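You operate a simulated robot arm through the tools that you are given. There is no shell and no other tool.

The job below is to be done with a simulated two-armed robot. You get a single attempt, and the scene is never put back.

Task
Clear the station's fault and switch the wall unit off.
Fine: the heavy carrier goes from the port to the grey cradle, load and all; dial on HOLD. Set down upright: carrier.
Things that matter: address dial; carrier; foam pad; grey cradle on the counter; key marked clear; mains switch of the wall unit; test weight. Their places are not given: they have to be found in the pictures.

The check looks at the end state, three seconds after you hand in, the way a careful person would. Anything else that was tipped, shoved, dropped, spilled or broken makes it a failure.

Robot
Two 7-joint arms with two-finger parallel grippers on one trunk that stands fixed in place. Base frame: the origin is at the foot of the trunk, x ahead of it, y to its left, z up; the work surface is at about z = 850. Units: mm, degrees, N and s.
The left shoulder is at [110, 169, 1557], the right one opposite. With the tool pointing down near the work surface each hand reaches from about 320 to 700 mm from the base axis, measured 20 degrees to its own side. Payload 1.57 kg a hand.
The tool frame of a hand sits at the grasp point between the pads (the TCP): z along the fingers, y along the line on which they close. The tips reach 30 mm beyond it. Largest opening 80 mm; finger width 17, thickness 12; the body of the gripper, 40 by 82 mm, starts 80 mm behind the TCP.
Orientation is that of the tool frame in the base frame, as a unit quaternion [w, x, y, z]. With the fingers straight down and closing along the base's y, the tool's x points along the base's -x, its y along +y and its z along -z.

Tools
- The arms move only by the tool arm_command. It takes "left_rows", "right_rows" or both (then of equal length, played together; a hand with none holds still); each is one flat list of numbers, 6 for each row, row after row: the shift along the tool's x, y, z in mm, then the turn, a rotation vector about the tool's x, y, z in degrees. In form: [dx, dy, dz, ax, ay, az, dx, dy, dz, ax, ay, az, ...]. A call has 1 to 20 rows; each row is the pose to reach, as a shift and turn from the pose commanded when the call began, along the tool's axes at that moment. "left_grip" and "right_grip" are, for a hand that has rows, the finger opening in mm, from 0 to 80, set as the call begins (left out, the last holds). Rows are played at 5 a second. More than 50 mm and 8.6 degrees between two rows, or a gripper value outside its range, and nothing of the call is played. Where a pose cannot be reached the arm comes as near as it can. A force on the tool above 40 N (or 10 N above the force at the start of the call, whichever is more), or a blocked arm, ends the call early, and 0.2 s more pass. The fingers move at their own pace (about 72 mm/s each) and stop on an object; they squeeze with about 30 N. The grip force told is the motor's: it shows also when the fingers shut on nothing. Time passes only in rows, and 0.2 s behind the last, so rows that repeat a pose let the fingers close. It gives the time, the measured TCP pose, the force on the tool (base axes), the opening and the grip force at its end, in the units of the frame above (readings bear some noise), with the torque about the TCP (base axes, N m) and any sound that the robot's microphone picked up.
- Cameras (640 x 400 px; columns grow to the right, rows downward): "scene" is now at [158.6, 6.5, 1753.2]; the picture's right is [0.14, -0.99, 0.00], its down [-0.75, -0.11, -0.65] and it looks along [0.64, 0.09, -0.76] (base axes); focal length 311 px, centre (320, 200). "left" rides on the left gripper at [72, 7, -122] in its tool frame; the picture's right is [-0.09, 1.00, 0.00], its down [-0.84, -0.08, -0.54] and it looks along [-0.54, -0.05, 0.84] (tool axes); focal length 238 px, centre (320, 200). "right" rides on the right gripper at [72, -7, -122] in its tool frame; the picture's right is [0.09, 1.00, 0.00], its down [-0.84, 0.08, -0.54] and it looks along [-0.54, 0.05, 0.84] (tool axes); focal length 238 px, centre (320, 200).
- grab_frame(camera): a new picture of that camera. No time passes.
- raise_lower(by): slides the trunk up (or, below 0, down) by that many mm; the arms and the scene camera ride with it, the base frame stays. It gives what a move gives, with no picture.
- head_to(pan, tilt): turns the head with the scene camera to pan (to the left, within 86 degrees either way) and tilt (down, from -29 to 69), counted from straight ahead of the robot. It gives what a move gives.
- point_at(camera, pixels): for up to 12 pixels [column, row] of the newest picture of that camera ("zoom" is the newest enlarged one), the place [x, y, z] in the base frame of the surface seen there, good to about 2 mm, but the place of the scene camera against the robot may be out by one fixed shift of up to 18 mm in any direction. No time passes.
- zoom(camera, box): a new picture of the part [left, top, right, bottom] of that camera's present view, enlarged. No time passes.
- finish_job(): hands the job in; it is judged then, once.

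Unless the task says otherwise, let go and move clear before handing in.

The tools are called after "Request:" as name(argument=value, ...) on one line, values as JSON. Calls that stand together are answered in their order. arm_command: Moves the arms, as the interface text tells. Its arguments: {"type":"object","properties":{"left_rows":{"type":"array","items":{"type":"number"}},"left_grip":{"type":"number"},"right_rows":{"type":"array","items":{"type":"number"}},"right_grip":{"type":"number"}},"required":[]} The other tools are called the same way: raise_lower (by) slides the trunk up or down; head_to (pan, tilt) turns the head that bears the scene camera; grab_frame (camera) takes a picture; point_at (camera, pixels) gives the place of the surface under pixels of a picture; zoom (camera, box) takes an enlarged picture of a part of a camera's view; finish_job () hands the job in.

At the start:

```text
time: 0.0
left_position: [658.5, 271.2, 1310.8]
left_tcp_rot: [-0.001, 0.0, 1.0, -0.001]
left_force: [-0.2, 0.6, -0.5]
left_moment: [-0.03, -0.01, -0.05]
left_opening: 79.9
left_grip_force: 0.0
right_position: [638.7, -312.6, 1305.0]
right_tcp_rot: [0.0, 0.001, 1.0, -0.001]
right_force: [-0.5, 0.9, 0.1]
right_moment: [-0.01, -0.01, -0.02]
right_opening: 79.8
right_grip_force: 0.1
trunk travel left (down, up): [-871.0, 19.0]
head pan, tilt: [8.1, 49.3]
```

scene: 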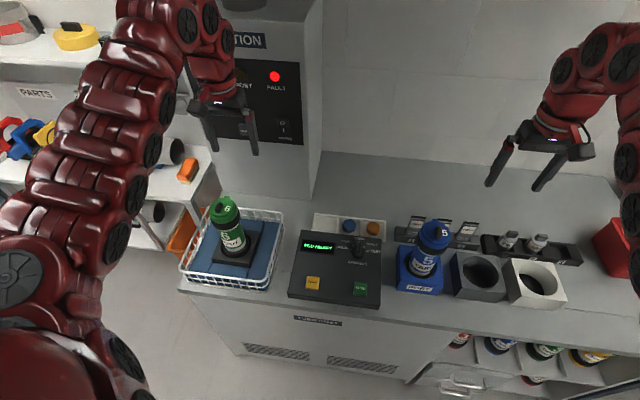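
right: 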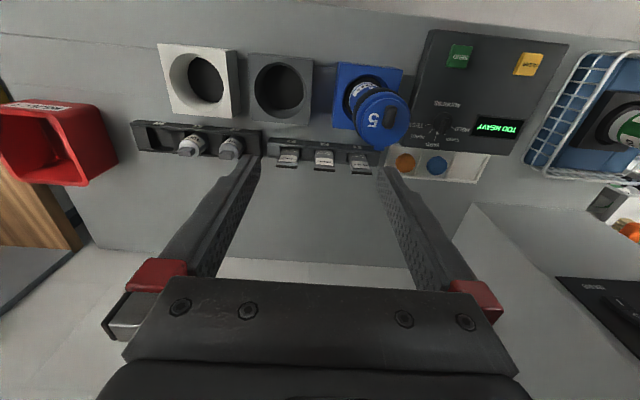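
left: 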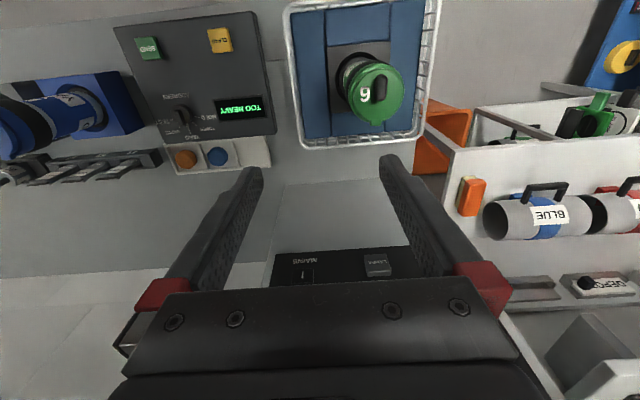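

The pictures show a console with "TOO HEAVY" on it at about (320,250), a blue carrier 5 in a blue "PORT" at (425,255), grey and white cradles at (480,275) and (533,283), and a wall unit with FAULT lit. I'll zoom in for detail first.

Request:
zoom(camera="scene", box=[280, 200, 400, 310])

Request:
zoom(camera="scene", box=[380, 200, 600, 320])

Request:
zoom(camera="scene", box=[180, 20, 330, 160])

Request:
zoom(camera="scene", box=[160, 170, 320, 310])

```text
3.64 times, centred on (340, 255) of scene
```

zoom: 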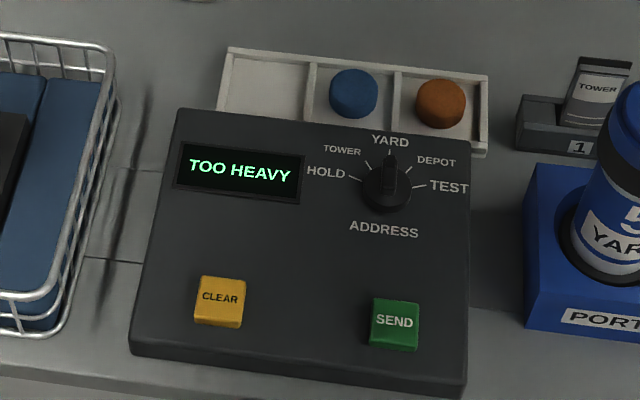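

```text
2.91 times, centred on (490, 260) of scene
```

zoom: 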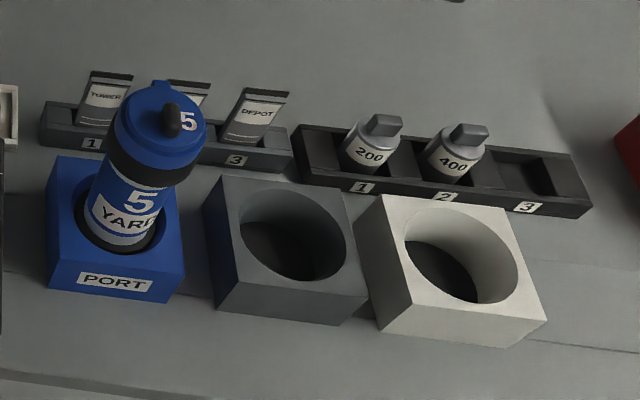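

```text
2.86 times, centred on (255, 90) of scene
```

zoom: 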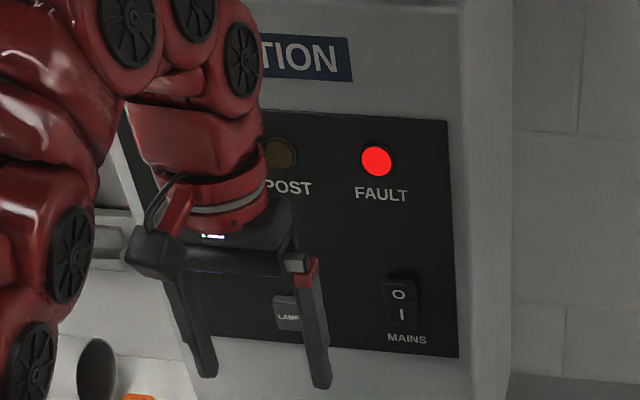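

```text
2.86 times, centred on (240, 240) of scene
```

zoom: 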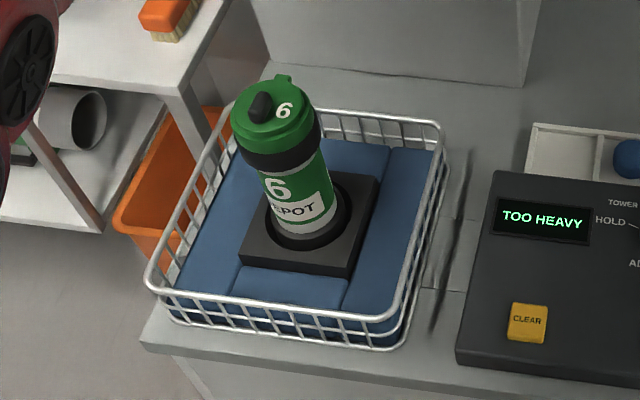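

Key facts: dial points to YARD, the CLEAR key is yellow at left, the MAINS rocker has O above I, and carrier 5 sits in the port. Next I'll locate them with both the scene and hand cameras.

Request:
point_at(camera="scene", pixels=[[313, 283], [358, 249], [434, 228], [480, 270], [533, 280], [283, 123], [283, 129], [360, 288], [452, 258], [500, 261], [420, 285], [340, 330]])

Request:
point_at(camera="right", pixels=[[526, 65], [442, 128], [380, 115], [252, 54], [310, 60], [263, 120], [306, 119], [335, 128], [402, 70], [459, 56], [340, 64], [194, 50]])

Request:
point_at(camera="left", pixels=[[220, 41], [183, 113], [148, 48], [305, 275], [295, 275], [376, 264], [117, 30], [250, 14], [275, 130], [240, 107], [340, 240], [145, 150]])

Request:
zoom(camera="right", box=[230, 20, 550, 200])

Request:
zoom(camera="left", box=[260, 230, 440, 300])

```text
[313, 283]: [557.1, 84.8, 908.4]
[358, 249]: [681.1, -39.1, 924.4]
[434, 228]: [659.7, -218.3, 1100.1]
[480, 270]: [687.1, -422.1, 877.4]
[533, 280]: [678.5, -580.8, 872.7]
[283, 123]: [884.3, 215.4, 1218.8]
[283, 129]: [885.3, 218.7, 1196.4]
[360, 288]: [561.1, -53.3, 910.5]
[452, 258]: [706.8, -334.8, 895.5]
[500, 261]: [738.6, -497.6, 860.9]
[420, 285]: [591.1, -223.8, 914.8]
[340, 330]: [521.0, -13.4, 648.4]
```

```text
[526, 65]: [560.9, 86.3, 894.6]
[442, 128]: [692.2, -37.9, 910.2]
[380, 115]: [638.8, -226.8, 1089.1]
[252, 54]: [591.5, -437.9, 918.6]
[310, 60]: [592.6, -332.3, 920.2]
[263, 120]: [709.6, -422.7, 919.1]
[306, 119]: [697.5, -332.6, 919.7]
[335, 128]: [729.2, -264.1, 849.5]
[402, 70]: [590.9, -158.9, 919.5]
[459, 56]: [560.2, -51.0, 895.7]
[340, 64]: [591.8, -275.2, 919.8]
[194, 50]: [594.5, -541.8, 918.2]
```

```text
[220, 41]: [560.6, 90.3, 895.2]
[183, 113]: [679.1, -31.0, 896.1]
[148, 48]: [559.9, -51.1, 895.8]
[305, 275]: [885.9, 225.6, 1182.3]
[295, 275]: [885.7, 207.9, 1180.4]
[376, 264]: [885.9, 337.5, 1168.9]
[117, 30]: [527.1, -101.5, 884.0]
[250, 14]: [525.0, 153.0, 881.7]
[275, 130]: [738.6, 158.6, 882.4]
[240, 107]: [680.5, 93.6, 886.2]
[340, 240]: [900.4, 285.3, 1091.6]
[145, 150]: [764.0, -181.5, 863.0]
```

```text
2.00 times, centred on (390, 110) of right
```

zoom: 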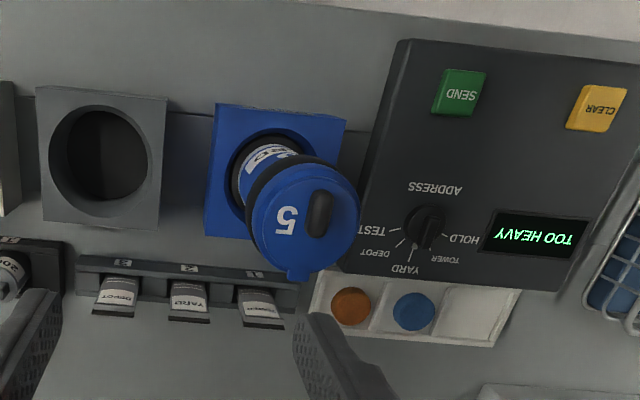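

```text
3.56 times, centred on (350, 265) of left
```

zoom: 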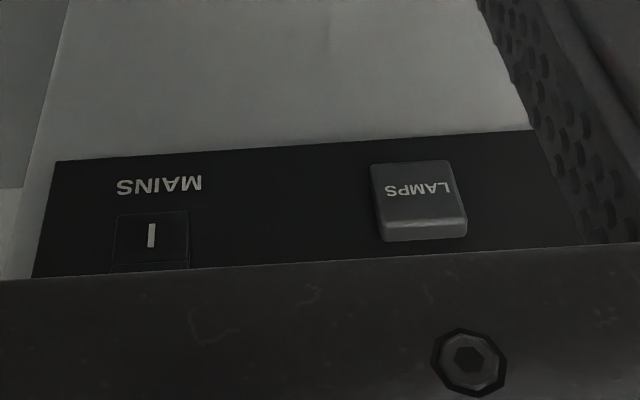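

The hand cameras put CLEAR at about (561,88,895), SEND at (560,-51,896), the port centre near (645,-217) and the grey cradle near (645,-385, top 919). That means the scene camera is shifted by about (-4,-3,+13). I'll move both hands in for close views: left over the console, right back from the carrier.

Request:
arm_command(left_rows=[0, -48, 0, 0, 0, 0, 0, -96, 0, 0, 0, 0, 0, -144, 0, 0, 0, 0, 0, -192, 0, 0, 0, 0, 0, -240, 0, 0, 0, 0, 20, -240, 40, 0, 0, 0, 40, -240, 80, 0, 0, 0, 60, -240, 120, 0, 0, 0, 80, -240, 160, 0, 0, 0, 100, -240, 200, 0, 0, 0], right_rows=[30, 0, 10, 0, 0, 0, 60, 0, 20, 0, 0, 0, 90, 0, 30, 0, 0, 0, 120, 0, 40, 0, 0, 0, 150, 0, 50, 0, 0, 0, 180, 0, 60, 0, 0, 0, 200, 0, 75, 0, 0, 0, 220, 0, 90, 0, 0, 0, 230, 0, 110, 0, 0, 0, 230, 0, 140, 0, 0, 0])

Request:
grab_frame(camera="left")

Request:
grab_frame(camera="right")

Request:
grab_frame(camera="scene")

```text
time: 2.2
left_position: [621.6, 31.1, 1231.6]
left_tcp_rot: [0.0, 0.0, 1.0, 0.0]
left_force: [0.8, 0.1, 0.0]
left_moment: [-0.01, 0.01, 0.01]
left_opening: 80.0
left_grip_force: 0.1
left hand out of reach, approached as far as the arm can: row 8, 9, 10
right_position: [584.8, -360.1, 1289.6]
right_tcp_rot: [0.0, 0.0, 1.0, 0.0]
right_force: [0.0, -0.2, -0.2]
right_moment: [-0.04, 0.0, -0.01]
right_opening: 79.8
right_grip_force: 0.1
right hand out of reach, approached as far as the arm can: row 2, 3, 4, 5, 6, 7, 8, 9, 10
trunk travel left (down, up): [-871.0, 19.0]
head pan, tilt: [8.1, 49.3]
```

```text
taken
```

left: 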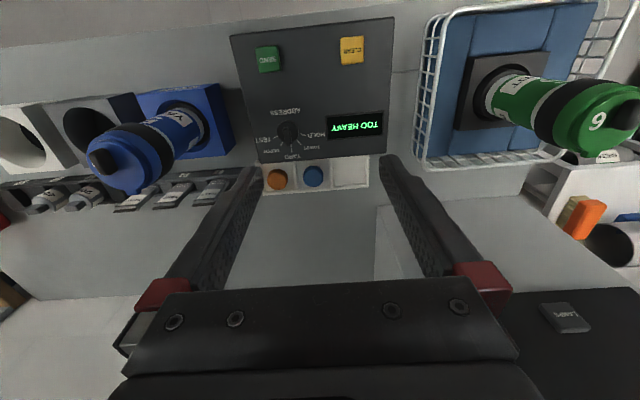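

```text
taken
```

right: 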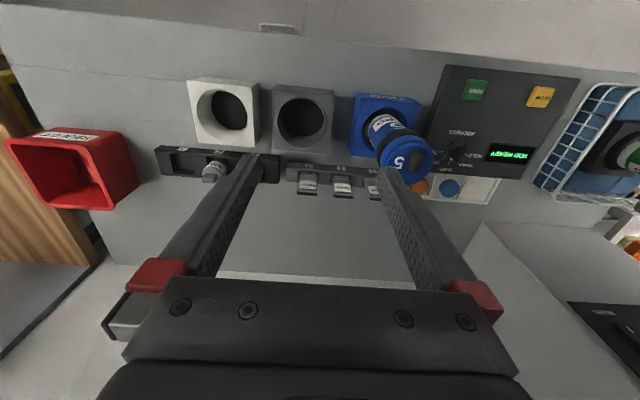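

```text
taken
```

scene: 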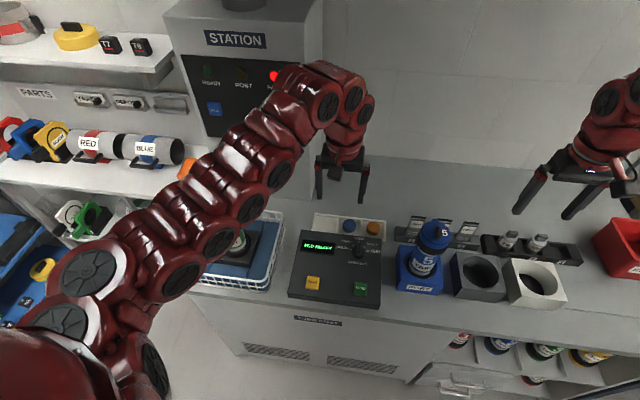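

Both hands stopped short because they were still high and close in, so I'll go straight down where they are and see how far they reach.

Request:
arm_command(left_rows=[0, 0, 20, 0, 0, 0, 0, 0, 40, 0, 0, 0, 0, 0, 60, 0, 0, 0, 0, 0, 80, 0, 0, 0], right_rows=[0, 0, 30, 0, 0, 0, 0, 0, 60, 0, 0, 0, 0, 0, 90, 0, 0, 0, 0, 0, 120, 0, 0, 0])

```text
time: 3.2
left_position: [625.2, 33.9, 1149.3]
left_tcp_rot: [-0.003, 0.0, 1.0, -0.001]
left_force: [0.7, 1.2, 0.1]
left_moment: [0.01, 0.01, 0.03]
left_opening: 79.9
left_grip_force: 0.1
left hand out of reach, approached as far as the arm can: row 1, 2, 3
right_position: [587.8, -360.2, 1288.8]
right_tcp_rot: [0.001, 0.0, 1.0, 0.001]
right_force: [-0.2, -0.1, 0.6]
right_moment: [0.02, -0.01, -0.01]
right_opening: 79.9
right_grip_force: 0.0
right hand out of reach, approached as far as the arm can: row 1, 2, 3, 4
trunk travel left (down, up): [-871.0, 19.0]
head pan, tilt: [8.1, 49.3]
```

The left came down to z=1149 but the right is still stuck. I'll move the right out in x first and then down.

Request:
arm_command(left_rows=[20, 0, 20, 0, 0, 0, 40, 0, 40, 0, 0, 0, 60, 0, 60, 0, 0, 0, 60, 0, 60, 0, 0, 0, 60, 0, 60, 0, 0, 0, 60, 0, 60, 0, 0, 0], right_rows=[-30, 0, 0, 0, 0, 0, -60, 0, 0, 0, 0, 0, -60, 0, 40, 0, 0, 0, -60, 0, 80, 0, 0, 0, -60, 0, 120, 0, 0, 0, -60, 0, 160, 0, 0, 0])

Request:
grab_frame(camera="left")

Request:
grab_frame(camera="right")

```text
time: 4.6
left_position: [569.2, 32.6, 1067.6]
left_tcp_rot: [0.002, 0.001, 1.0, 0.001]
left_force: [-0.7, -0.7, -0.1]
left_moment: [-0.01, -0.03, -0.01]
left_opening: 80.1
left_grip_force: 0.0
left hand out of reach, approached as far as the arm can: row 1, 2, 3, 4, 5, 6
right_position: [646.4, -360.3, 1125.5]
right_tcp_rot: [0.0, 0.001, 1.0, 0.001]
right_force: [-0.2, -0.4, -0.1]
right_moment: [-0.01, -0.03, 0.0]
right_opening: 79.9
right_grip_force: 0.0
trunk travel left (down, up): [-871.0, 19.0]
head pan, tilt: [8.1, 49.3]
```

```text
taken
```

left: 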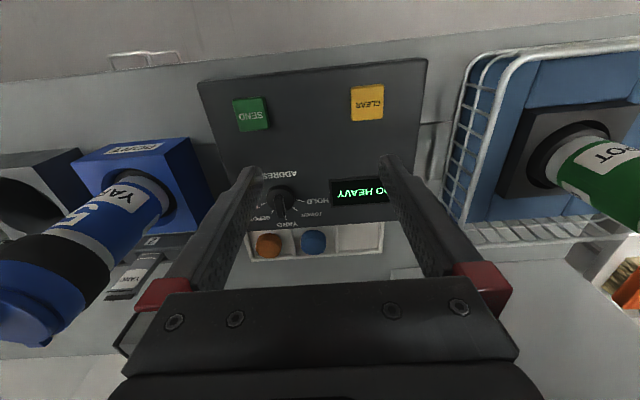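

```text
taken
```

right: 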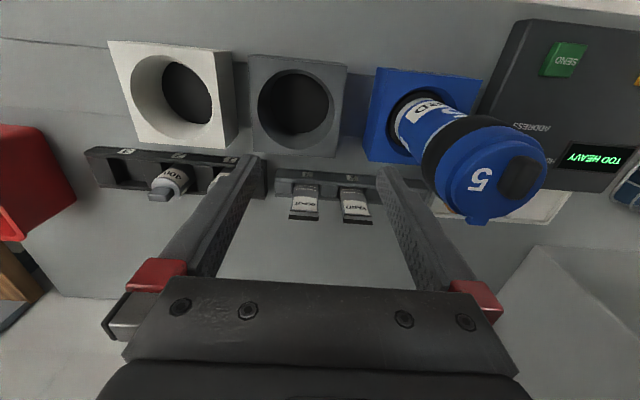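

Both hands have good views now. I'll take points on the carrier, cradle and dial.

Request:
point_at(camera="right", pixels=[[372, 153], [482, 78], [378, 68], [420, 165], [248, 56], [348, 66], [252, 142], [328, 158], [445, 170], [540, 160], [490, 130], [480, 222]])

Request:
zoom(camera="right", box=[350, 50, 560, 240])

Request:
zoom(camera="left", box=[220, 130, 400, 240])

Request:
zoom(camera="left", box=[0, 130, 220, 350])

```text
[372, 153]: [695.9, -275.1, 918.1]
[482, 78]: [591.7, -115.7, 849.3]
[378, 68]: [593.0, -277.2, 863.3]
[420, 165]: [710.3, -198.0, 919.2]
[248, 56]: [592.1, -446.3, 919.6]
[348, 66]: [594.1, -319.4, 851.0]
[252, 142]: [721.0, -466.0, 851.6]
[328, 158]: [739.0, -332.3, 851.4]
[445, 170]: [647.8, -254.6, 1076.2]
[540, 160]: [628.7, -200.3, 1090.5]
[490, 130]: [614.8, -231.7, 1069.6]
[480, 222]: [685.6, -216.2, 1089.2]
```

```text
2.11 times, centred on (455, 145) of right
```

zoom: 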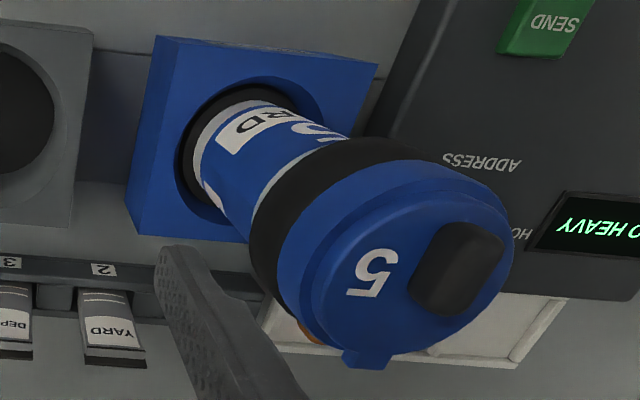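

```text
3.56 times, centred on (310, 185) of left
```

zoom: 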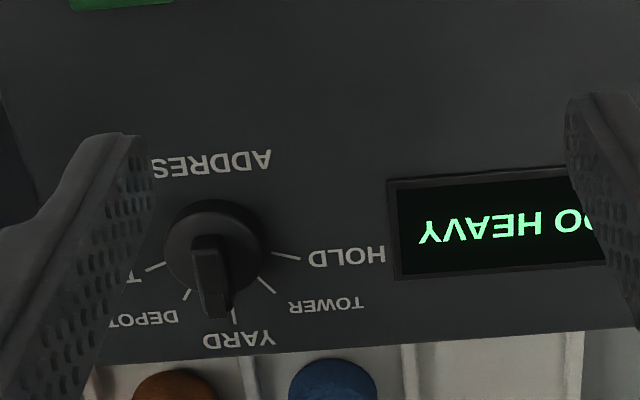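

```text
1.82 times, centred on (110, 240) of left
```

zoom: 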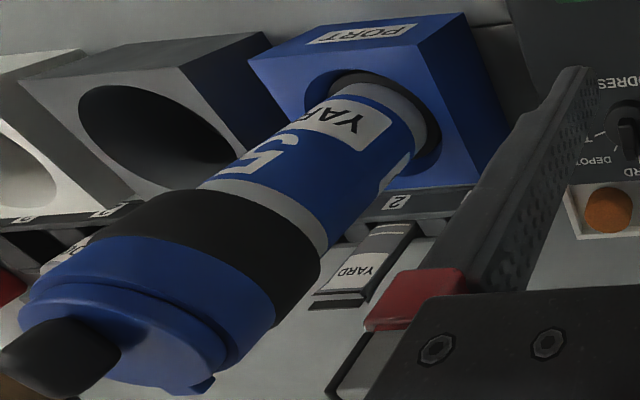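

The carrier has a narrower labelled body below a wide black band and lid, and the dial's grip bar points toward YARD. I'll zoom again and measure the dial marks and the body width.

Request:
zoom(camera="left", box=[220, 130, 400, 240])

Request:
point_at(camera="zoom", pixels=[[275, 252], [298, 258], [262, 280], [276, 293], [234, 310], [235, 323], [192, 290], [164, 262], [147, 270], [205, 240], [217, 312], [260, 230]])

Request:
point_at(camera="left", pixels=[[128, 190], [150, 205], [100, 165], [160, 215], [108, 230], [82, 190], [62, 200], [105, 255], [20, 240], [90, 300], [130, 160], [145, 165]])

Request:
point_at(camera="right", pixels=[[415, 140], [425, 160], [440, 100], [420, 115], [432, 165], [465, 115], [445, 130], [435, 145], [460, 105], [400, 120], [505, 185], [515, 170]])

```text
3.56 times, centred on (310, 185) of left
```

zoom: 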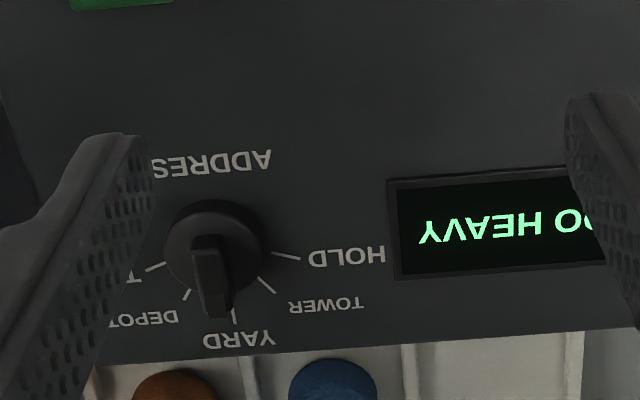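

```text
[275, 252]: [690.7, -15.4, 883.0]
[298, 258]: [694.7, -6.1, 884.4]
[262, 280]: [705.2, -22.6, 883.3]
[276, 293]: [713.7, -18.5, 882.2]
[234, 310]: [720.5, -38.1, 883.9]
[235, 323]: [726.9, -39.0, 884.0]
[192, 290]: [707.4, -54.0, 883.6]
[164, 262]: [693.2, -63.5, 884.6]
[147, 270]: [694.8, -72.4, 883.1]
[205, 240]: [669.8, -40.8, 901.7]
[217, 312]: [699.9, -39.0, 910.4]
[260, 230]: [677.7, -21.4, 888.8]
```

```text
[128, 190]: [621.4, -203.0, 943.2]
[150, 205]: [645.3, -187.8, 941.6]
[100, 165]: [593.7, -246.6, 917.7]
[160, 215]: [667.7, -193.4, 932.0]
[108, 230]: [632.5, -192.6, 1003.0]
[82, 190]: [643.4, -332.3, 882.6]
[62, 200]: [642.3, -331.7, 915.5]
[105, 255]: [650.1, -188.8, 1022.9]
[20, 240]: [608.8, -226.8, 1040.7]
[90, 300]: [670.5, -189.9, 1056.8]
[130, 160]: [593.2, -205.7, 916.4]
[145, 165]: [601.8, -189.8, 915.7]
```

```text
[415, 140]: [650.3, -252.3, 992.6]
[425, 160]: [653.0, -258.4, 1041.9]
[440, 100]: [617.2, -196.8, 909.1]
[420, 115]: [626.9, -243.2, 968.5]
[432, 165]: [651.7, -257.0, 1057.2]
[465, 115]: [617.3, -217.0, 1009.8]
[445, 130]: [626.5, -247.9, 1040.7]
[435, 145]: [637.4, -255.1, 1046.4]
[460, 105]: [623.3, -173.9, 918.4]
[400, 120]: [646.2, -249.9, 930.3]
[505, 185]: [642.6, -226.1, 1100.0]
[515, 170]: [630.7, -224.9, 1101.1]
```

The dial centre is near (685,-39.5), the bar top is at z≈910, and HOLD lies about 75° counter-clockwise from YARD. The carrier body is about 63 mm wide around (648,-220), with the band above it wider. I'll park the left hand and raise the right.

Request:
arm_command(left_rows=[-13, 0, -37, 0, 0, 0, -27, 0, -74, 0, 0, 0, -40, 0, -111, 0, 0, 0, -54, 0, -148, 0, 0, 0, -67, 0, -185, 0, 0, 0, -81, 0, -223, 0, 0, 0, -81, 43, -223, 0, 0, 0, -81, 87, -223, 0, 0, 0, -81, 130, -223, 0, 0, 0, -81, 173, -223, 0, 0, 0, -81, 217, -223, 0, 0, 0], right_rows=[0, 0, -35, 0, 0, 0, 0, 0, -70, 0, 0, 0, 0, 0, -80, 0, 0, 0, 0, 0, -80, 0, 0, 0, 0, 0, -80, 0, 0, 0, 0, 0, -80, 0, 0, 0, 0, 0, -80, 0, 0, 0, 0, 0, -80, 0, 0, 0, 0, 0, -80, 0, 0, 0, 0, 0, -80, 0, 0, 0, 0, 0, -80, 0, 0, 0])

```text
time: 7.0
left_position: [652.4, 253.6, 1290.7]
left_tcp_rot: [0.001, 0.0, 1.0, -0.001]
left_force: [0.2, 0.2, -0.2]
left_moment: [-0.05, -0.04, 0.0]
left_opening: 80.2
left_grip_force: 0.0
left hand out of reach, approached as far as the arm can: row 1, 2, 3
right_position: [643.8, -356.6, 1205.0]
right_tcp_rot: [0.0, 0.0, 1.0, -0.001]
right_force: [0.5, 0.0, -0.4]
right_moment: [-0.03, -0.01, -0.01]
right_opening: 79.9
right_grip_force: 0.0
trunk travel left (down, up): [-871.0, 19.0]
head pan, tilt: [8.1, 49.3]
```

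The left hand is parked and the right is at z=1205. Now I'll carry the right hand over the dial, above the carrier's top at 1101, and stop at about z=1025 for a close look.

Request:
arm_command(right_rows=[-5, 40, 0, 0, 0, 0, -10, 79, 0, 0, 0, 0, -15, 119, 0, 0, 0, 0, -20, 158, 0, 0, 0, 0, -25, 198, 0, 0, 0, 0, -30, 238, 0, 0, 0, 0, -36, 277, 0, 0, 0, 0, -41, 317, 0, 0, 0, 0, -41, 317, 45, 0, 0, 0, -41, 317, 90, 0, 0, 0, -41, 317, 135, 0, 0, 0, -41, 317, 180, 0, 0, 0], right_grip=40)

Request:
grab_frame(camera="right")

Request:
grab_frame(camera="scene")

Request:
zoom(camera="right", box=[230, 130, 410, 240])

```text
time: 9.6
left_position: [654.0, 251.7, 1290.9]
left_tcp_rot: [0.0, 0.0, 1.0, 0.0]
left_force: [0.6, 0.3, -1.0]
left_moment: [-0.01, 0.05, 0.0]
left_opening: 80.2
left_grip_force: 0.1
right_position: [685.5, -41.5, 1023.0]
right_tcp_rot: [0.0, 0.0, 1.0, 0.0]
right_force: [0.2, 0.2, 0.7]
right_moment: [0.02, 0.04, 0.01]
right_opening: 40.1
right_grip_force: 0.0
trunk travel left (down, up): [-871.0, 19.0]
head pan, tilt: [8.1, 49.3]
```

```text
taken
```

right: 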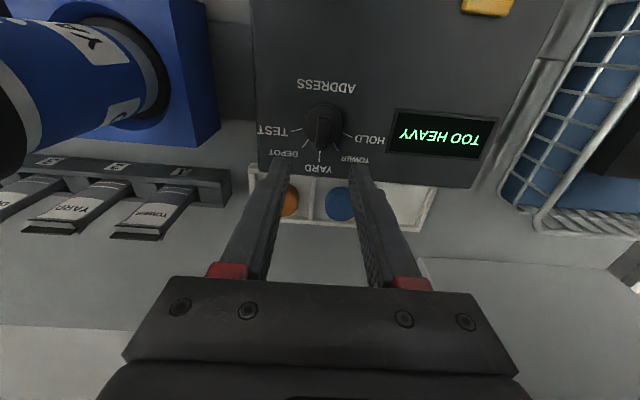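

```text
taken
```

scene: 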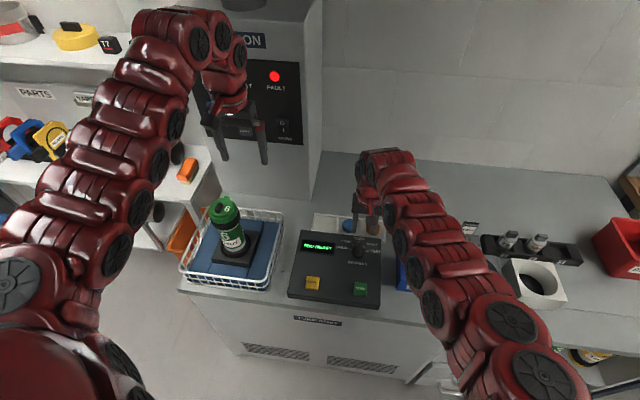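

```text
3.56 times, centred on (320, 185) of right
```

zoom: 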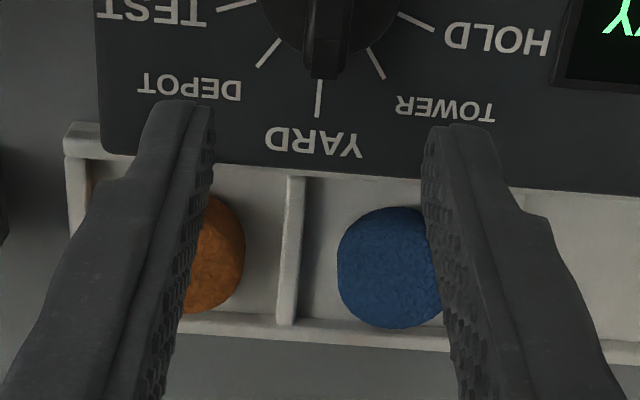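

The right hand is over the dial and the bar shows near pixel (323,125). I'll measure the bar and knob.

Request:
zoom(camera="right", box=[270, 80, 380, 180])

```text
4.00 times, centred on (325, 130) of right
```

zoom: 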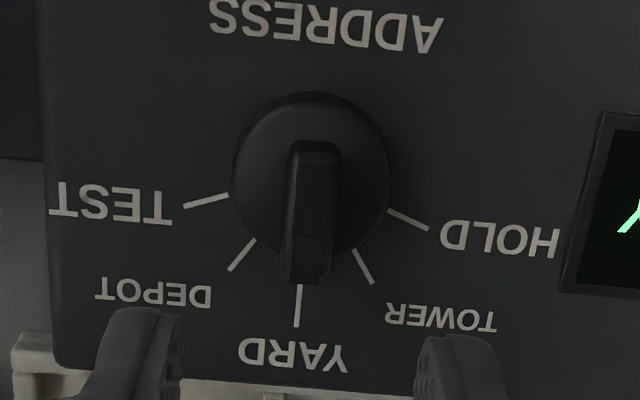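

Request:
point_at(camera="zoom", pixels=[[317, 146], [314, 200], [310, 235], [306, 262], [292, 200], [337, 200], [260, 190], [365, 195], [390, 211], [427, 229], [228, 195], [298, 322]])

Request:
point_at(camera="zoom", pixels=[[312, 94], [386, 175], [236, 165], [186, 206], [372, 281], [354, 250], [298, 288], [230, 270], [252, 242], [290, 130], [302, 280], [320, 280]])

```text
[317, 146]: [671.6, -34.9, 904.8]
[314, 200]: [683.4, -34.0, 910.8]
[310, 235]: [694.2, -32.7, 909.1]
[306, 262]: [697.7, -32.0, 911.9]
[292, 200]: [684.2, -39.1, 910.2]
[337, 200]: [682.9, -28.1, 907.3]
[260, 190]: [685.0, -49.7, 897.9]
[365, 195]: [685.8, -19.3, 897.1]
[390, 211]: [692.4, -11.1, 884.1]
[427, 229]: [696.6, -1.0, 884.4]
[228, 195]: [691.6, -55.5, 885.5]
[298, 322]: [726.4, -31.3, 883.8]
```

```text
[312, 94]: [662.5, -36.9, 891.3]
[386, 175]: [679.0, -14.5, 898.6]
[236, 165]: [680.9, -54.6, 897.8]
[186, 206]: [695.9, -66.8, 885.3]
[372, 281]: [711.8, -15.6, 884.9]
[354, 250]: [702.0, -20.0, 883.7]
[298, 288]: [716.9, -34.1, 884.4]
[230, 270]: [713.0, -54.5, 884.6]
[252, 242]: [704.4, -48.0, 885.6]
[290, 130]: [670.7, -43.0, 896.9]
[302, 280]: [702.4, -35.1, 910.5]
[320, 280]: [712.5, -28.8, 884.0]
```

By the right camera, the bar is centred at about y=-34, x≈686 with its top at 911, and the knob disc top is at 898. I'll shift +7 mm in y, drop to z≈955 and check the centring.

Request:
arm_command(right_rows=[0, 7, 0, 0, 0, 0, 0, 7, 35, 0, 0, 0, 0, 7, 68, 0, 0, 0, 0, 7, 68, 0, 0, 0])

Request:
zoom(camera="right", box=[220, 100, 420, 230])

```text
time: 10.6
left_position: [653.0, 252.2, 1290.6]
left_tcp_rot: [0.0, 0.0, 1.0, 0.001]
left_force: [0.4, 0.4, -0.4]
left_moment: [-0.02, -0.03, 0.0]
left_opening: 79.9
left_grip_force: 0.1
right_position: [678.7, -34.3, 974.2]
right_tcp_rot: [0.001, 0.0, 1.0, 0.0]
right_force: [0.4, 0.9, -0.7]
right_moment: [0.02, 0.0, 0.02]
right_opening: 40.1
right_grip_force: 0.1
right hand out of reach, approached as far as the arm can: row 3, 4
trunk travel left (down, up): [-871.0, 19.0]
head pan, tilt: [8.1, 49.3]
```

```text
3.08 times, centred on (320, 165) of right
```

zoom: 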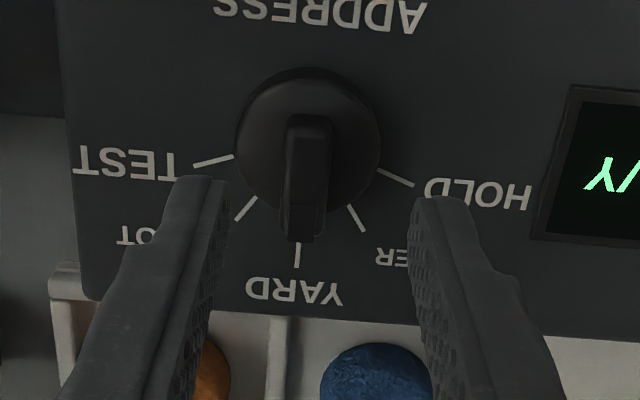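

The bar sits between the fingers, slightly to the right, but the arm is at its outer limit at z=974. I'll raise both hands and lower the trunk 120 mm to gain reach while keeping the left clear of the green carrier.

Request:
arm_command(right_rows=[0, 0, -40, 0, 0, 0, 0, 0, -80, 0, 0, 0, 0, 0, -120, 0, 0, 0], left_rows=[-10, 0, -30, 0, 0, 0, -20, 0, -60, 0, 0, 0, -20, 0, -80, 0, 0, 0])

Request:
raise_lower(by=-120)

Request:
grab_frame(camera="right")

Request:
grab_frame(camera="scene")

```text
time: 11.4
left_position: [692.2, 253.0, 1326.1]
left_tcp_rot: [0.0, -0.001, 1.0, 0.0]
left_force: [-1.0, -0.8, -0.1]
left_moment: [0.02, -0.02, 0.04]
left_opening: 79.9
left_grip_force: 0.0
left hand out of reach, approached as far as the arm can: row 1, 2, 3
right_position: [678.8, -33.8, 1095.5]
right_tcp_rot: [0.0, 0.0, 1.0, 0.0]
right_force: [-1.0, -0.2, 0.1]
right_moment: [-0.01, -0.01, -0.02]
right_opening: 40.1
right_grip_force: 0.0
trunk travel left (down, up): [-871.0, 19.0]
head pan, tilt: [8.1, 49.3]
```

```text
time: 12.9
left_position: [692.4, 252.2, 1206.1]
left_tcp_rot: [0.0, 0.0, 1.0, 0.0]
left_force: [0.7, 0.0, -0.1]
left_moment: [-0.02, 0.01, 0.02]
left_opening: 80.1
left_grip_force: 0.1
right_position: [678.5, -36.0, 975.0]
right_tcp_rot: [0.0, -0.001, 1.0, 0.0]
right_force: [-0.3, -0.8, 0.7]
right_moment: [0.01, 0.03, -0.01]
right_opening: 40.1
right_grip_force: 0.0
trunk travel left (down, up): [-751.0, 139.0]
head pan, tilt: [8.1, 49.3]
```

```text
taken
```

right: 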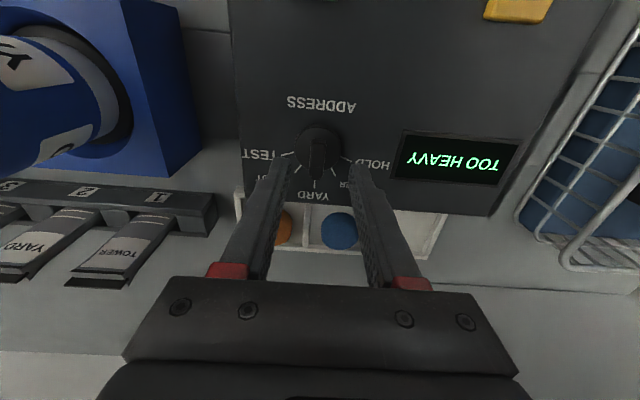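

```text
taken
```

scene: 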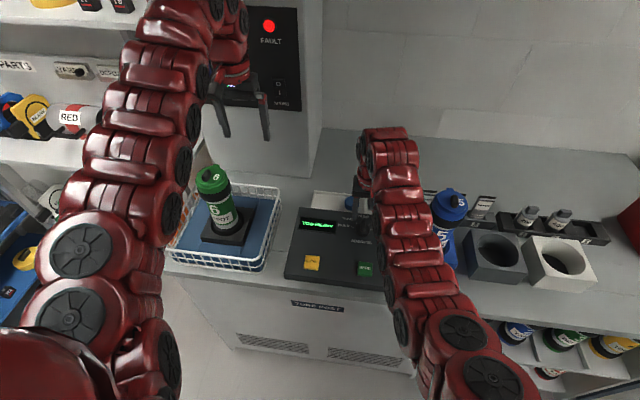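

The hand is at (678.5,-35,975) with the bar between the fingers. Before gripping, I'll test in the air whether the wrist can make the 75° turn, then turn back.

Request:
arm_command(right_rows=[0, 0, 0, 0, 0, -8.4, 0, 0, 0, 0, 0, -16.8, 0, 0, 0, 0, 0, -25.2, 0, 0, 0, 0, 0, -33.6, 0, 0, 0, 0, 0, -42, 0, 0, 0, 0, 0, -50.4, 0, 0, 0, 0, 0, -58.8, 0, 0, 0, 0, 0, -67.2, 0, 0, 0, 0, 0, -75.6, 0, 0, 0, 0, 0, -80])

Request:
grab_frame(camera="scene")

```text
time: 15.1
left_position: [692.5, 253.2, 1206.7]
left_tcp_rot: [-0.001, 0.0, 1.0, 0.001]
left_force: [-0.8, 0.0, -0.3]
left_moment: [0.01, 0.0, 0.02]
left_opening: 80.0
left_grip_force: 0.0
right_position: [677.4, -35.3, 974.9]
right_tcp_rot: [0.0, -0.644, 0.765, 0.0]
right_force: [0.4, 1.2, -0.1]
right_moment: [0.01, 0.02, 0.0]
right_opening: 40.1
right_grip_force: 0.0
trunk travel left (down, up): [-751.0, 139.0]
head pan, tilt: [8.1, 49.3]
```

```text
taken
```

scene: 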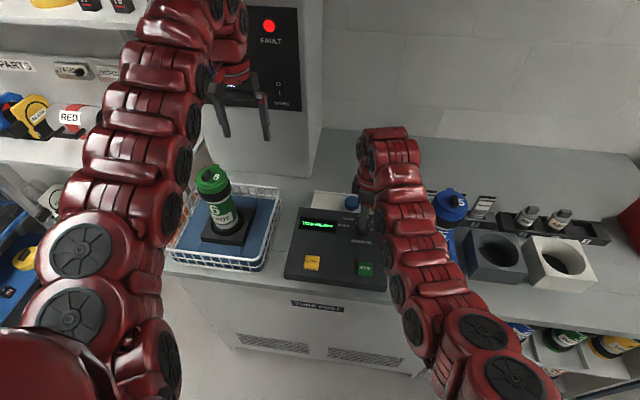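

The turn is reachable in the right direction: the tool y axis went to (-0.98,0.17), which is counter-clockwise. I'll turn back and re-check the centring.

Request:
arm_command(right_rows=[0, 0, 0, 0, 0, 8, 0, 0, 0, 0, 0, 16, 0, 0, 0, 0, 0, 24, 0, 0, 0, 0, 0, 32, 0, 0, 0, 0, 0, 40, 0, 0, 0, 0, 0, 48, 0, 0, 0, 0, 0, 56, 0, 0, 0, 0, 0, 64, 0, 0, 0, 0, 0, 72, 0, 0, 0, 0, 0, 80])

Request:
arm_command(right_rows=[-4, 0, 15, 0, 0, 0, -7, 0, 30, 0, 0, 0, -7, 0, 30, 0, 0, 0])

Request:
zoom(camera="right", box=[220, 100, 420, 230])

Request:
point_at(camera="right", pixels=[[318, 160], [318, 170], [285, 175], [350, 175]])

```text
time: 17.3
left_position: [693.5, 251.4, 1206.4]
left_tcp_rot: [0.0, 0.0, 1.0, 0.0]
left_force: [0.9, -1.2, 0.0]
left_moment: [-0.01, 0.03, 0.03]
left_opening: 80.0
left_grip_force: 0.0
right_position: [678.0, -35.3, 975.4]
right_tcp_rot: [0.0, 0.001, 1.0, 0.0]
right_force: [0.4, -0.4, -0.9]
right_moment: [-0.03, 0.0, 0.03]
right_opening: 40.0
right_grip_force: 0.0
trunk travel left (down, up): [-751.0, 139.0]
head pan, tilt: [8.1, 49.3]
```

```text
time: 18.1
left_position: [692.3, 252.9, 1207.0]
left_tcp_rot: [-0.001, -0.001, 1.0, 0.0]
left_force: [-0.7, 0.3, 0.8]
left_moment: [-0.03, -0.04, -0.01]
left_opening: 79.9
left_grip_force: 0.1
right_position: [684.5, -34.4, 944.3]
right_tcp_rot: [0.0, 0.0, 1.0, 0.0]
right_force: [1.3, 0.6, -0.5]
right_moment: [-0.02, 0.02, 0.0]
right_opening: 39.9
right_grip_force: 0.1
trunk travel left (down, up): [-751.0, 139.0]
head pan, tilt: [8.1, 49.3]
```

```text
3.08 times, centred on (320, 165) of right
```

zoom: 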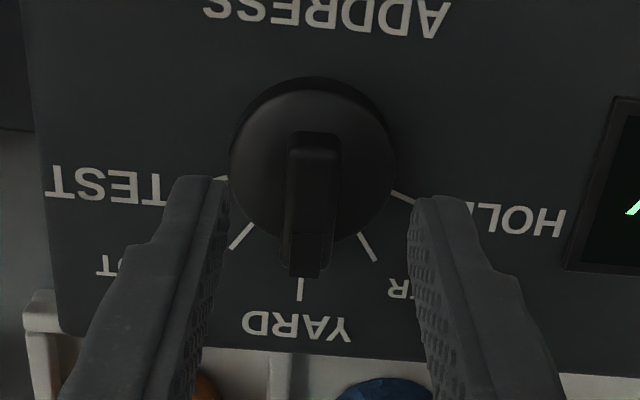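

```text
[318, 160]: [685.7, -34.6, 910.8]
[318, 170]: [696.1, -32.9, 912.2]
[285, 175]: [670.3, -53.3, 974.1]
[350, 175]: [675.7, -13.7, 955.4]
```

The bar is centred between the fingertips within about 1 mm. I'll go down 15 mm to z≈929 with tips at about 899, then close on the bar.

Request:
arm_command(right_rows=[0, 0, 8, 0, 0, 0, 0, 0, 15, 0, 0, 0, 0, 0, 15, 0, 0, 0])

Request:
arm_command(right_rows=[0, 0, 0, 0, 0, 0, 0, 0, 0, 0, 0, 0, 0, 0, 0, 0, 0, 0, 0, 0, 0, 0, 0, 0], right_grip=4)

Request:
zoom(camera="right", box=[220, 100, 420, 230])

```text
time: 18.9
left_position: [692.3, 252.1, 1207.1]
left_tcp_rot: [0.0, -0.001, 1.0, 0.0]
left_force: [-0.5, 0.5, -0.5]
left_moment: [0.02, 0.03, -0.01]
left_opening: 80.2
left_grip_force: 0.0
right_position: [683.9, -35.7, 929.2]
right_tcp_rot: [-0.001, 0.0, 1.0, -0.001]
right_force: [0.7, -0.9, -0.1]
right_moment: [0.0, -0.04, 0.01]
right_opening: 39.9
right_grip_force: 0.1
trunk travel left (down, up): [-751.0, 139.0]
head pan, tilt: [8.1, 49.3]
```

```text
time: 19.9
left_position: [692.3, 250.5, 1205.8]
left_tcp_rot: [-0.001, 0.0, 1.0, 0.0]
left_force: [-0.1, -0.6, 0.6]
left_moment: [0.02, -0.02, -0.03]
left_opening: 79.9
left_grip_force: 0.0
right_position: [683.9, -37.0, 929.5]
right_tcp_rot: [0.001, 0.0, 1.0, -0.001]
right_force: [0.0, -7.6, 0.5]
right_moment: [-0.23, 0.14, -0.03]
right_opening: 12.8
right_grip_force: 29.8
trunk travel left (down, up): [-751.0, 139.0]
head pan, tilt: [8.1, 49.3]
```

```text
3.08 times, centred on (320, 165) of right
```

zoom: 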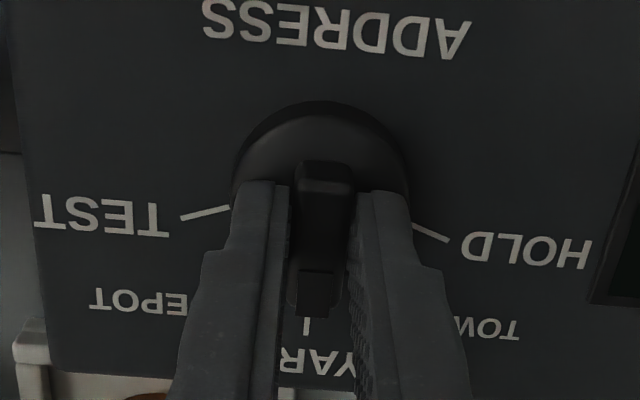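

The fingers hold the bar at 12.8 mm opening, with a -7.6 N side force, so the bar sits slightly further to -y. I'll relax 1.5 mm that way and turn about 75° toward HOLD.

Request:
arm_command(right_rows=[0, -1.5, 0, 0, 0, 0, 0, -1.5, 0, 0, 0, -7.5, 0, -1.5, 0, 0, 0, -15, 0, -1.5, 0, 0, 0, -22.5, 0, -1.5, 0, 0, 0, -30, 0, -1.5, 0, 0, 0, -37.5])

Request:
grab_frame(camera="right")

```text
time: 21.3
left_position: [693.6, 252.0, 1206.3]
left_tcp_rot: [0.001, 0.0, 1.0, 0.0]
left_force: [-0.1, -0.7, 0.5]
left_moment: [0.0, 0.01, 0.01]
left_opening: 80.0
left_grip_force: 0.1
right_position: [683.2, -35.5, 927.9]
right_tcp_rot: [-0.002, -0.323, 0.946, 0.001]
right_force: [-9.3, -2.0, -13.4]
right_moment: [-0.38, 0.43, -0.04]
right_opening: 13.0
right_grip_force: 30.1
trunk travel left (down, up): [-751.0, 139.0]
head pan, tilt: [8.1, 49.3]
```

```text
taken
```

right: 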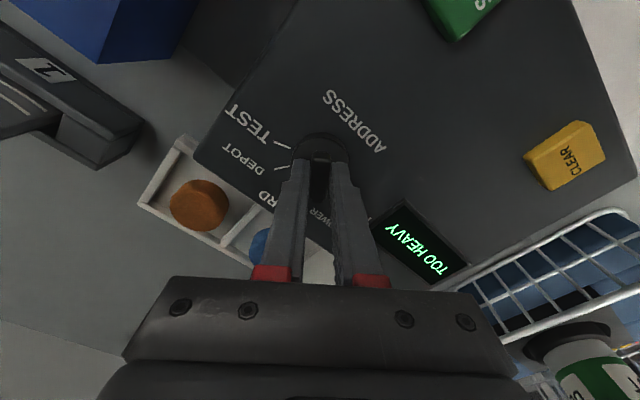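

Turned about 37.7° so far, with a modest side force of -9 N in x and -13 N in z, so I'll ease about 1.5 mm that way. Then I'll continue to about 75°.

Request:
arm_command(right_rows=[1.5, 0.5, 1, 0, 0, 0, 1.5, 0.5, 1, 0, 0, -7.5, 1.5, 0.5, 1, 0, 0, -15, 1.5, 0.5, 1, 0, 0, -22.5, 1.5, 0.5, 1, 0, 0, -30, 1.5, 0.5, 1, 0, 0, -37.5])

Request:
grab_frame(camera="right")

Request:
zoom(camera="scene", box=[280, 180, 400, 290])

```text
time: 22.7
left_position: [692.8, 252.7, 1206.8]
left_tcp_rot: [-0.001, 0.0, 1.0, 0.0]
left_force: [-0.1, 0.5, -0.5]
left_moment: [0.01, 0.03, -0.02]
left_opening: 80.0
left_grip_force: 0.0
right_position: [683.9, -37.4, 928.2]
right_tcp_rot: [0.001, -0.609, 0.793, 0.0]
right_force: [-1.7, 5.6, -2.9]
right_moment: [0.66, 0.08, -0.72]
right_opening: 13.8
right_grip_force: 29.5
trunk travel left (down, up): [-751.0, 139.0]
head pan, tilt: [8.1, 49.3]
```

```text
taken
```

right: 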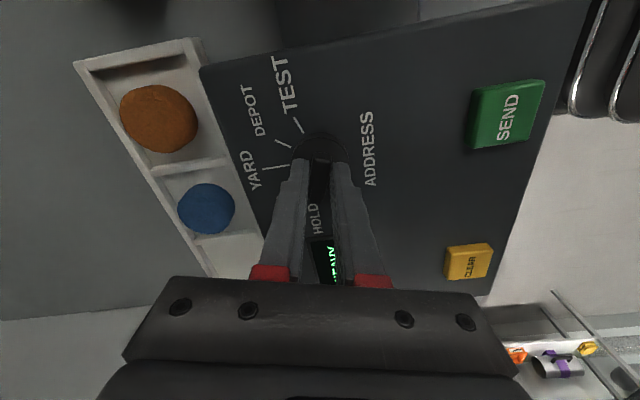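

```text
3.64 times, centred on (340, 235) of scene
```

zoom: 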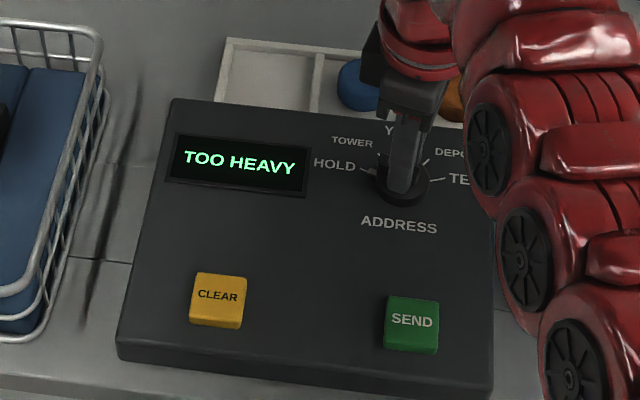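

Turned 75° with a -0.72 N m reaction torque, so it is near a stop or detent. I'll open, lift, and look at the pointer.

Request:
arm_command(right_rows=[0, 0, 0, 0, 0, 0, 0, 0, 0, 0, 0, 0, 0, 0, -40, 0, 0, 0, 0, 0, -80, 0, 0, 0], right_grip=40)

Request:
zoom(camera="right", box=[220, 70, 420, 200])

Request:
zoom(camera="scene", box=[320, 190, 400, 250])

```text
time: 23.7
left_position: [691.9, 252.1, 1206.9]
left_tcp_rot: [0.001, 0.0, 1.0, 0.0]
left_force: [0.0, 0.5, 0.7]
left_moment: [-0.01, -0.04, -0.01]
left_opening: 80.0
left_grip_force: 0.1
right_position: [680.6, -36.5, 1009.2]
right_tcp_rot: [0.001, -0.609, 0.793, -0.001]
right_force: [-0.7, -0.3, 0.0]
right_moment: [-0.02, -0.04, 0.0]
right_opening: 40.0
right_grip_force: 0.1
trunk travel left (down, up): [-751.0, 139.0]
head pan, tilt: [8.1, 49.3]
```

```text
3.08 times, centred on (320, 135) of right
```

zoom: 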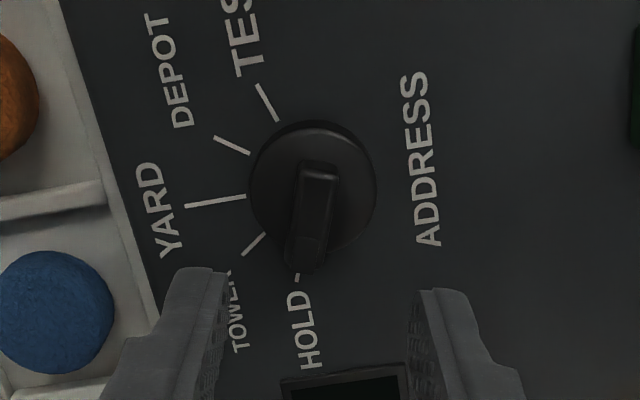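

```text
6.67 times, centred on (360, 220) of scene
```

zoom: 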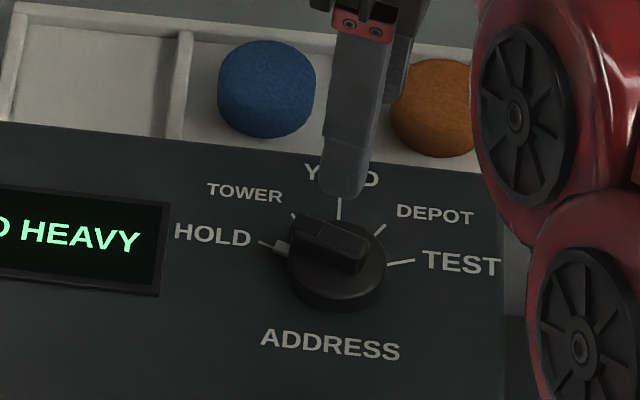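

The pointer is lined up with HOLD, so the dial is done. I'll turn the wrist back while lifting and raise the trunk again for the carrier work.

Request:
arm_command(right_rows=[0, 0, -15, 0, 0, 7.5, 0, 0, -30, 0, 0, 15, 0, 0, -45, 0, 0, 22.5, 0, 0, -60, 0, 0, 30, 0, 0, -75, 0, 0, 37.5, 0, 0, -90, 0, 0, 45, 0, 0, -105, 0, 0, 52.5, 0, 0, -120, 0, 0, 60, 0, 0, -135, 0, 0, 67.5, 0, 0, -150, 0, 0, 75], right_grip=80)

Request:
raise_lower(by=135)

```text
time: 25.9
left_position: [693.4, 253.2, 1207.0]
left_tcp_rot: [0.0, 0.0, 1.0, 0.0]
left_force: [0.1, 0.5, 0.5]
left_moment: [-0.01, 0.01, 0.01]
left_opening: 80.0
left_grip_force: 0.1
right_position: [683.4, -37.6, 1159.5]
right_tcp_rot: [0.0, 0.002, 1.0, 0.0]
right_force: [0.0, 0.3, 0.6]
right_moment: [0.03, 0.0, -0.05]
right_opening: 80.0
right_grip_force: 0.0
trunk travel left (down, up): [-751.0, 139.0]
head pan, tilt: [8.1, 49.3]
```

```text
time: 27.5
left_position: [693.4, 252.0, 1342.1]
left_tcp_rot: [-0.001, 0.0, 1.0, 0.0]
left_force: [0.0, -0.7, 0.1]
left_moment: [0.02, -0.02, 0.0]
left_opening: 80.1
left_grip_force: 0.0
right_position: [683.0, -37.6, 1293.7]
right_tcp_rot: [0.001, -0.001, 1.0, 0.0]
right_force: [-0.4, 0.3, -0.4]
right_moment: [0.0, 0.03, -0.01]
right_opening: 80.0
right_grip_force: 0.1
trunk travel left (down, up): [-886.0, 4.0]
head pan, tilt: [8.1, 49.3]
```

Now I'll move the right hand over to the grey cradle side at y≈-389 and bring it down to z≈1130, to measure the cradle hole and the carrier.

Request:
arm_command(right_rows=[4, -44, 0, 0, 0, 0, 8, -88, 0, 0, 0, 0, 12, -132, 0, 0, 0, 0, 16, -176, 0, 0, 0, 0, 20, -220, 0, 0, 0, 0, 24, -264, 0, 0, 0, 0, 28, -308, 0, 0, 0, 0, 32, -352, 0, 0, 0, 0, 32, -352, 45, 0, 0, 0, 32, -352, 90, 0, 0, 0, 32, -352, 130, 0, 0, 0, 32, -352, 165, 0, 0, 0])

Request:
grab_frame(camera="right")

Request:
grab_frame(camera="scene")

```text
time: 30.1
left_position: [692.6, 252.4, 1341.3]
left_tcp_rot: [0.0, -0.001, 1.0, 0.0]
left_force: [0.0, 0.4, 0.7]
left_moment: [-0.01, 0.01, -0.02]
left_opening: 80.0
left_grip_force: 0.0
right_position: [651.4, -392.2, 1127.5]
right_tcp_rot: [0.0, 0.0, 1.0, 0.001]
right_force: [-0.3, -0.4, 0.6]
right_moment: [-0.01, 0.01, -0.04]
right_opening: 80.2
right_grip_force: 0.2
trunk travel left (down, up): [-886.0, 4.0]
head pan, tilt: [8.1, 49.3]
```

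```text
taken
```

right: 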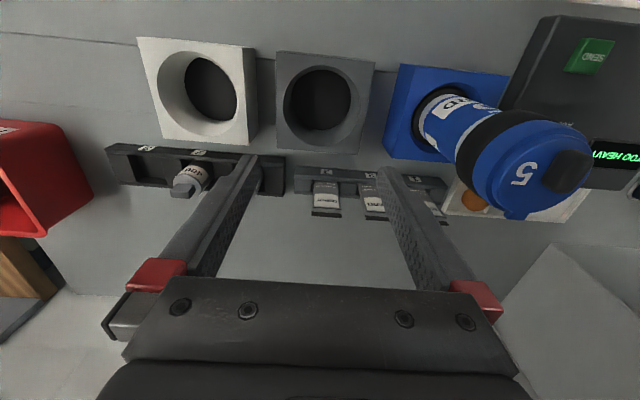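

```text
taken
```

scene: 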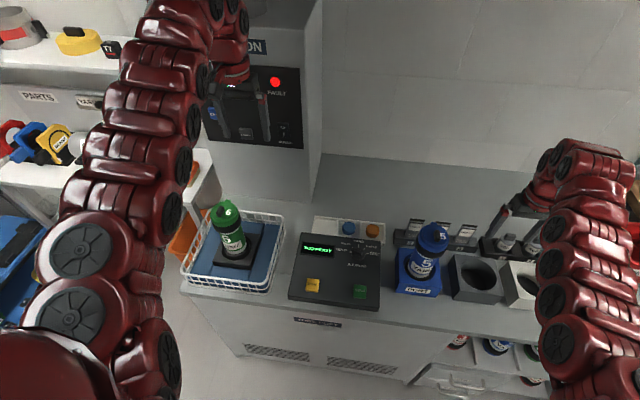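

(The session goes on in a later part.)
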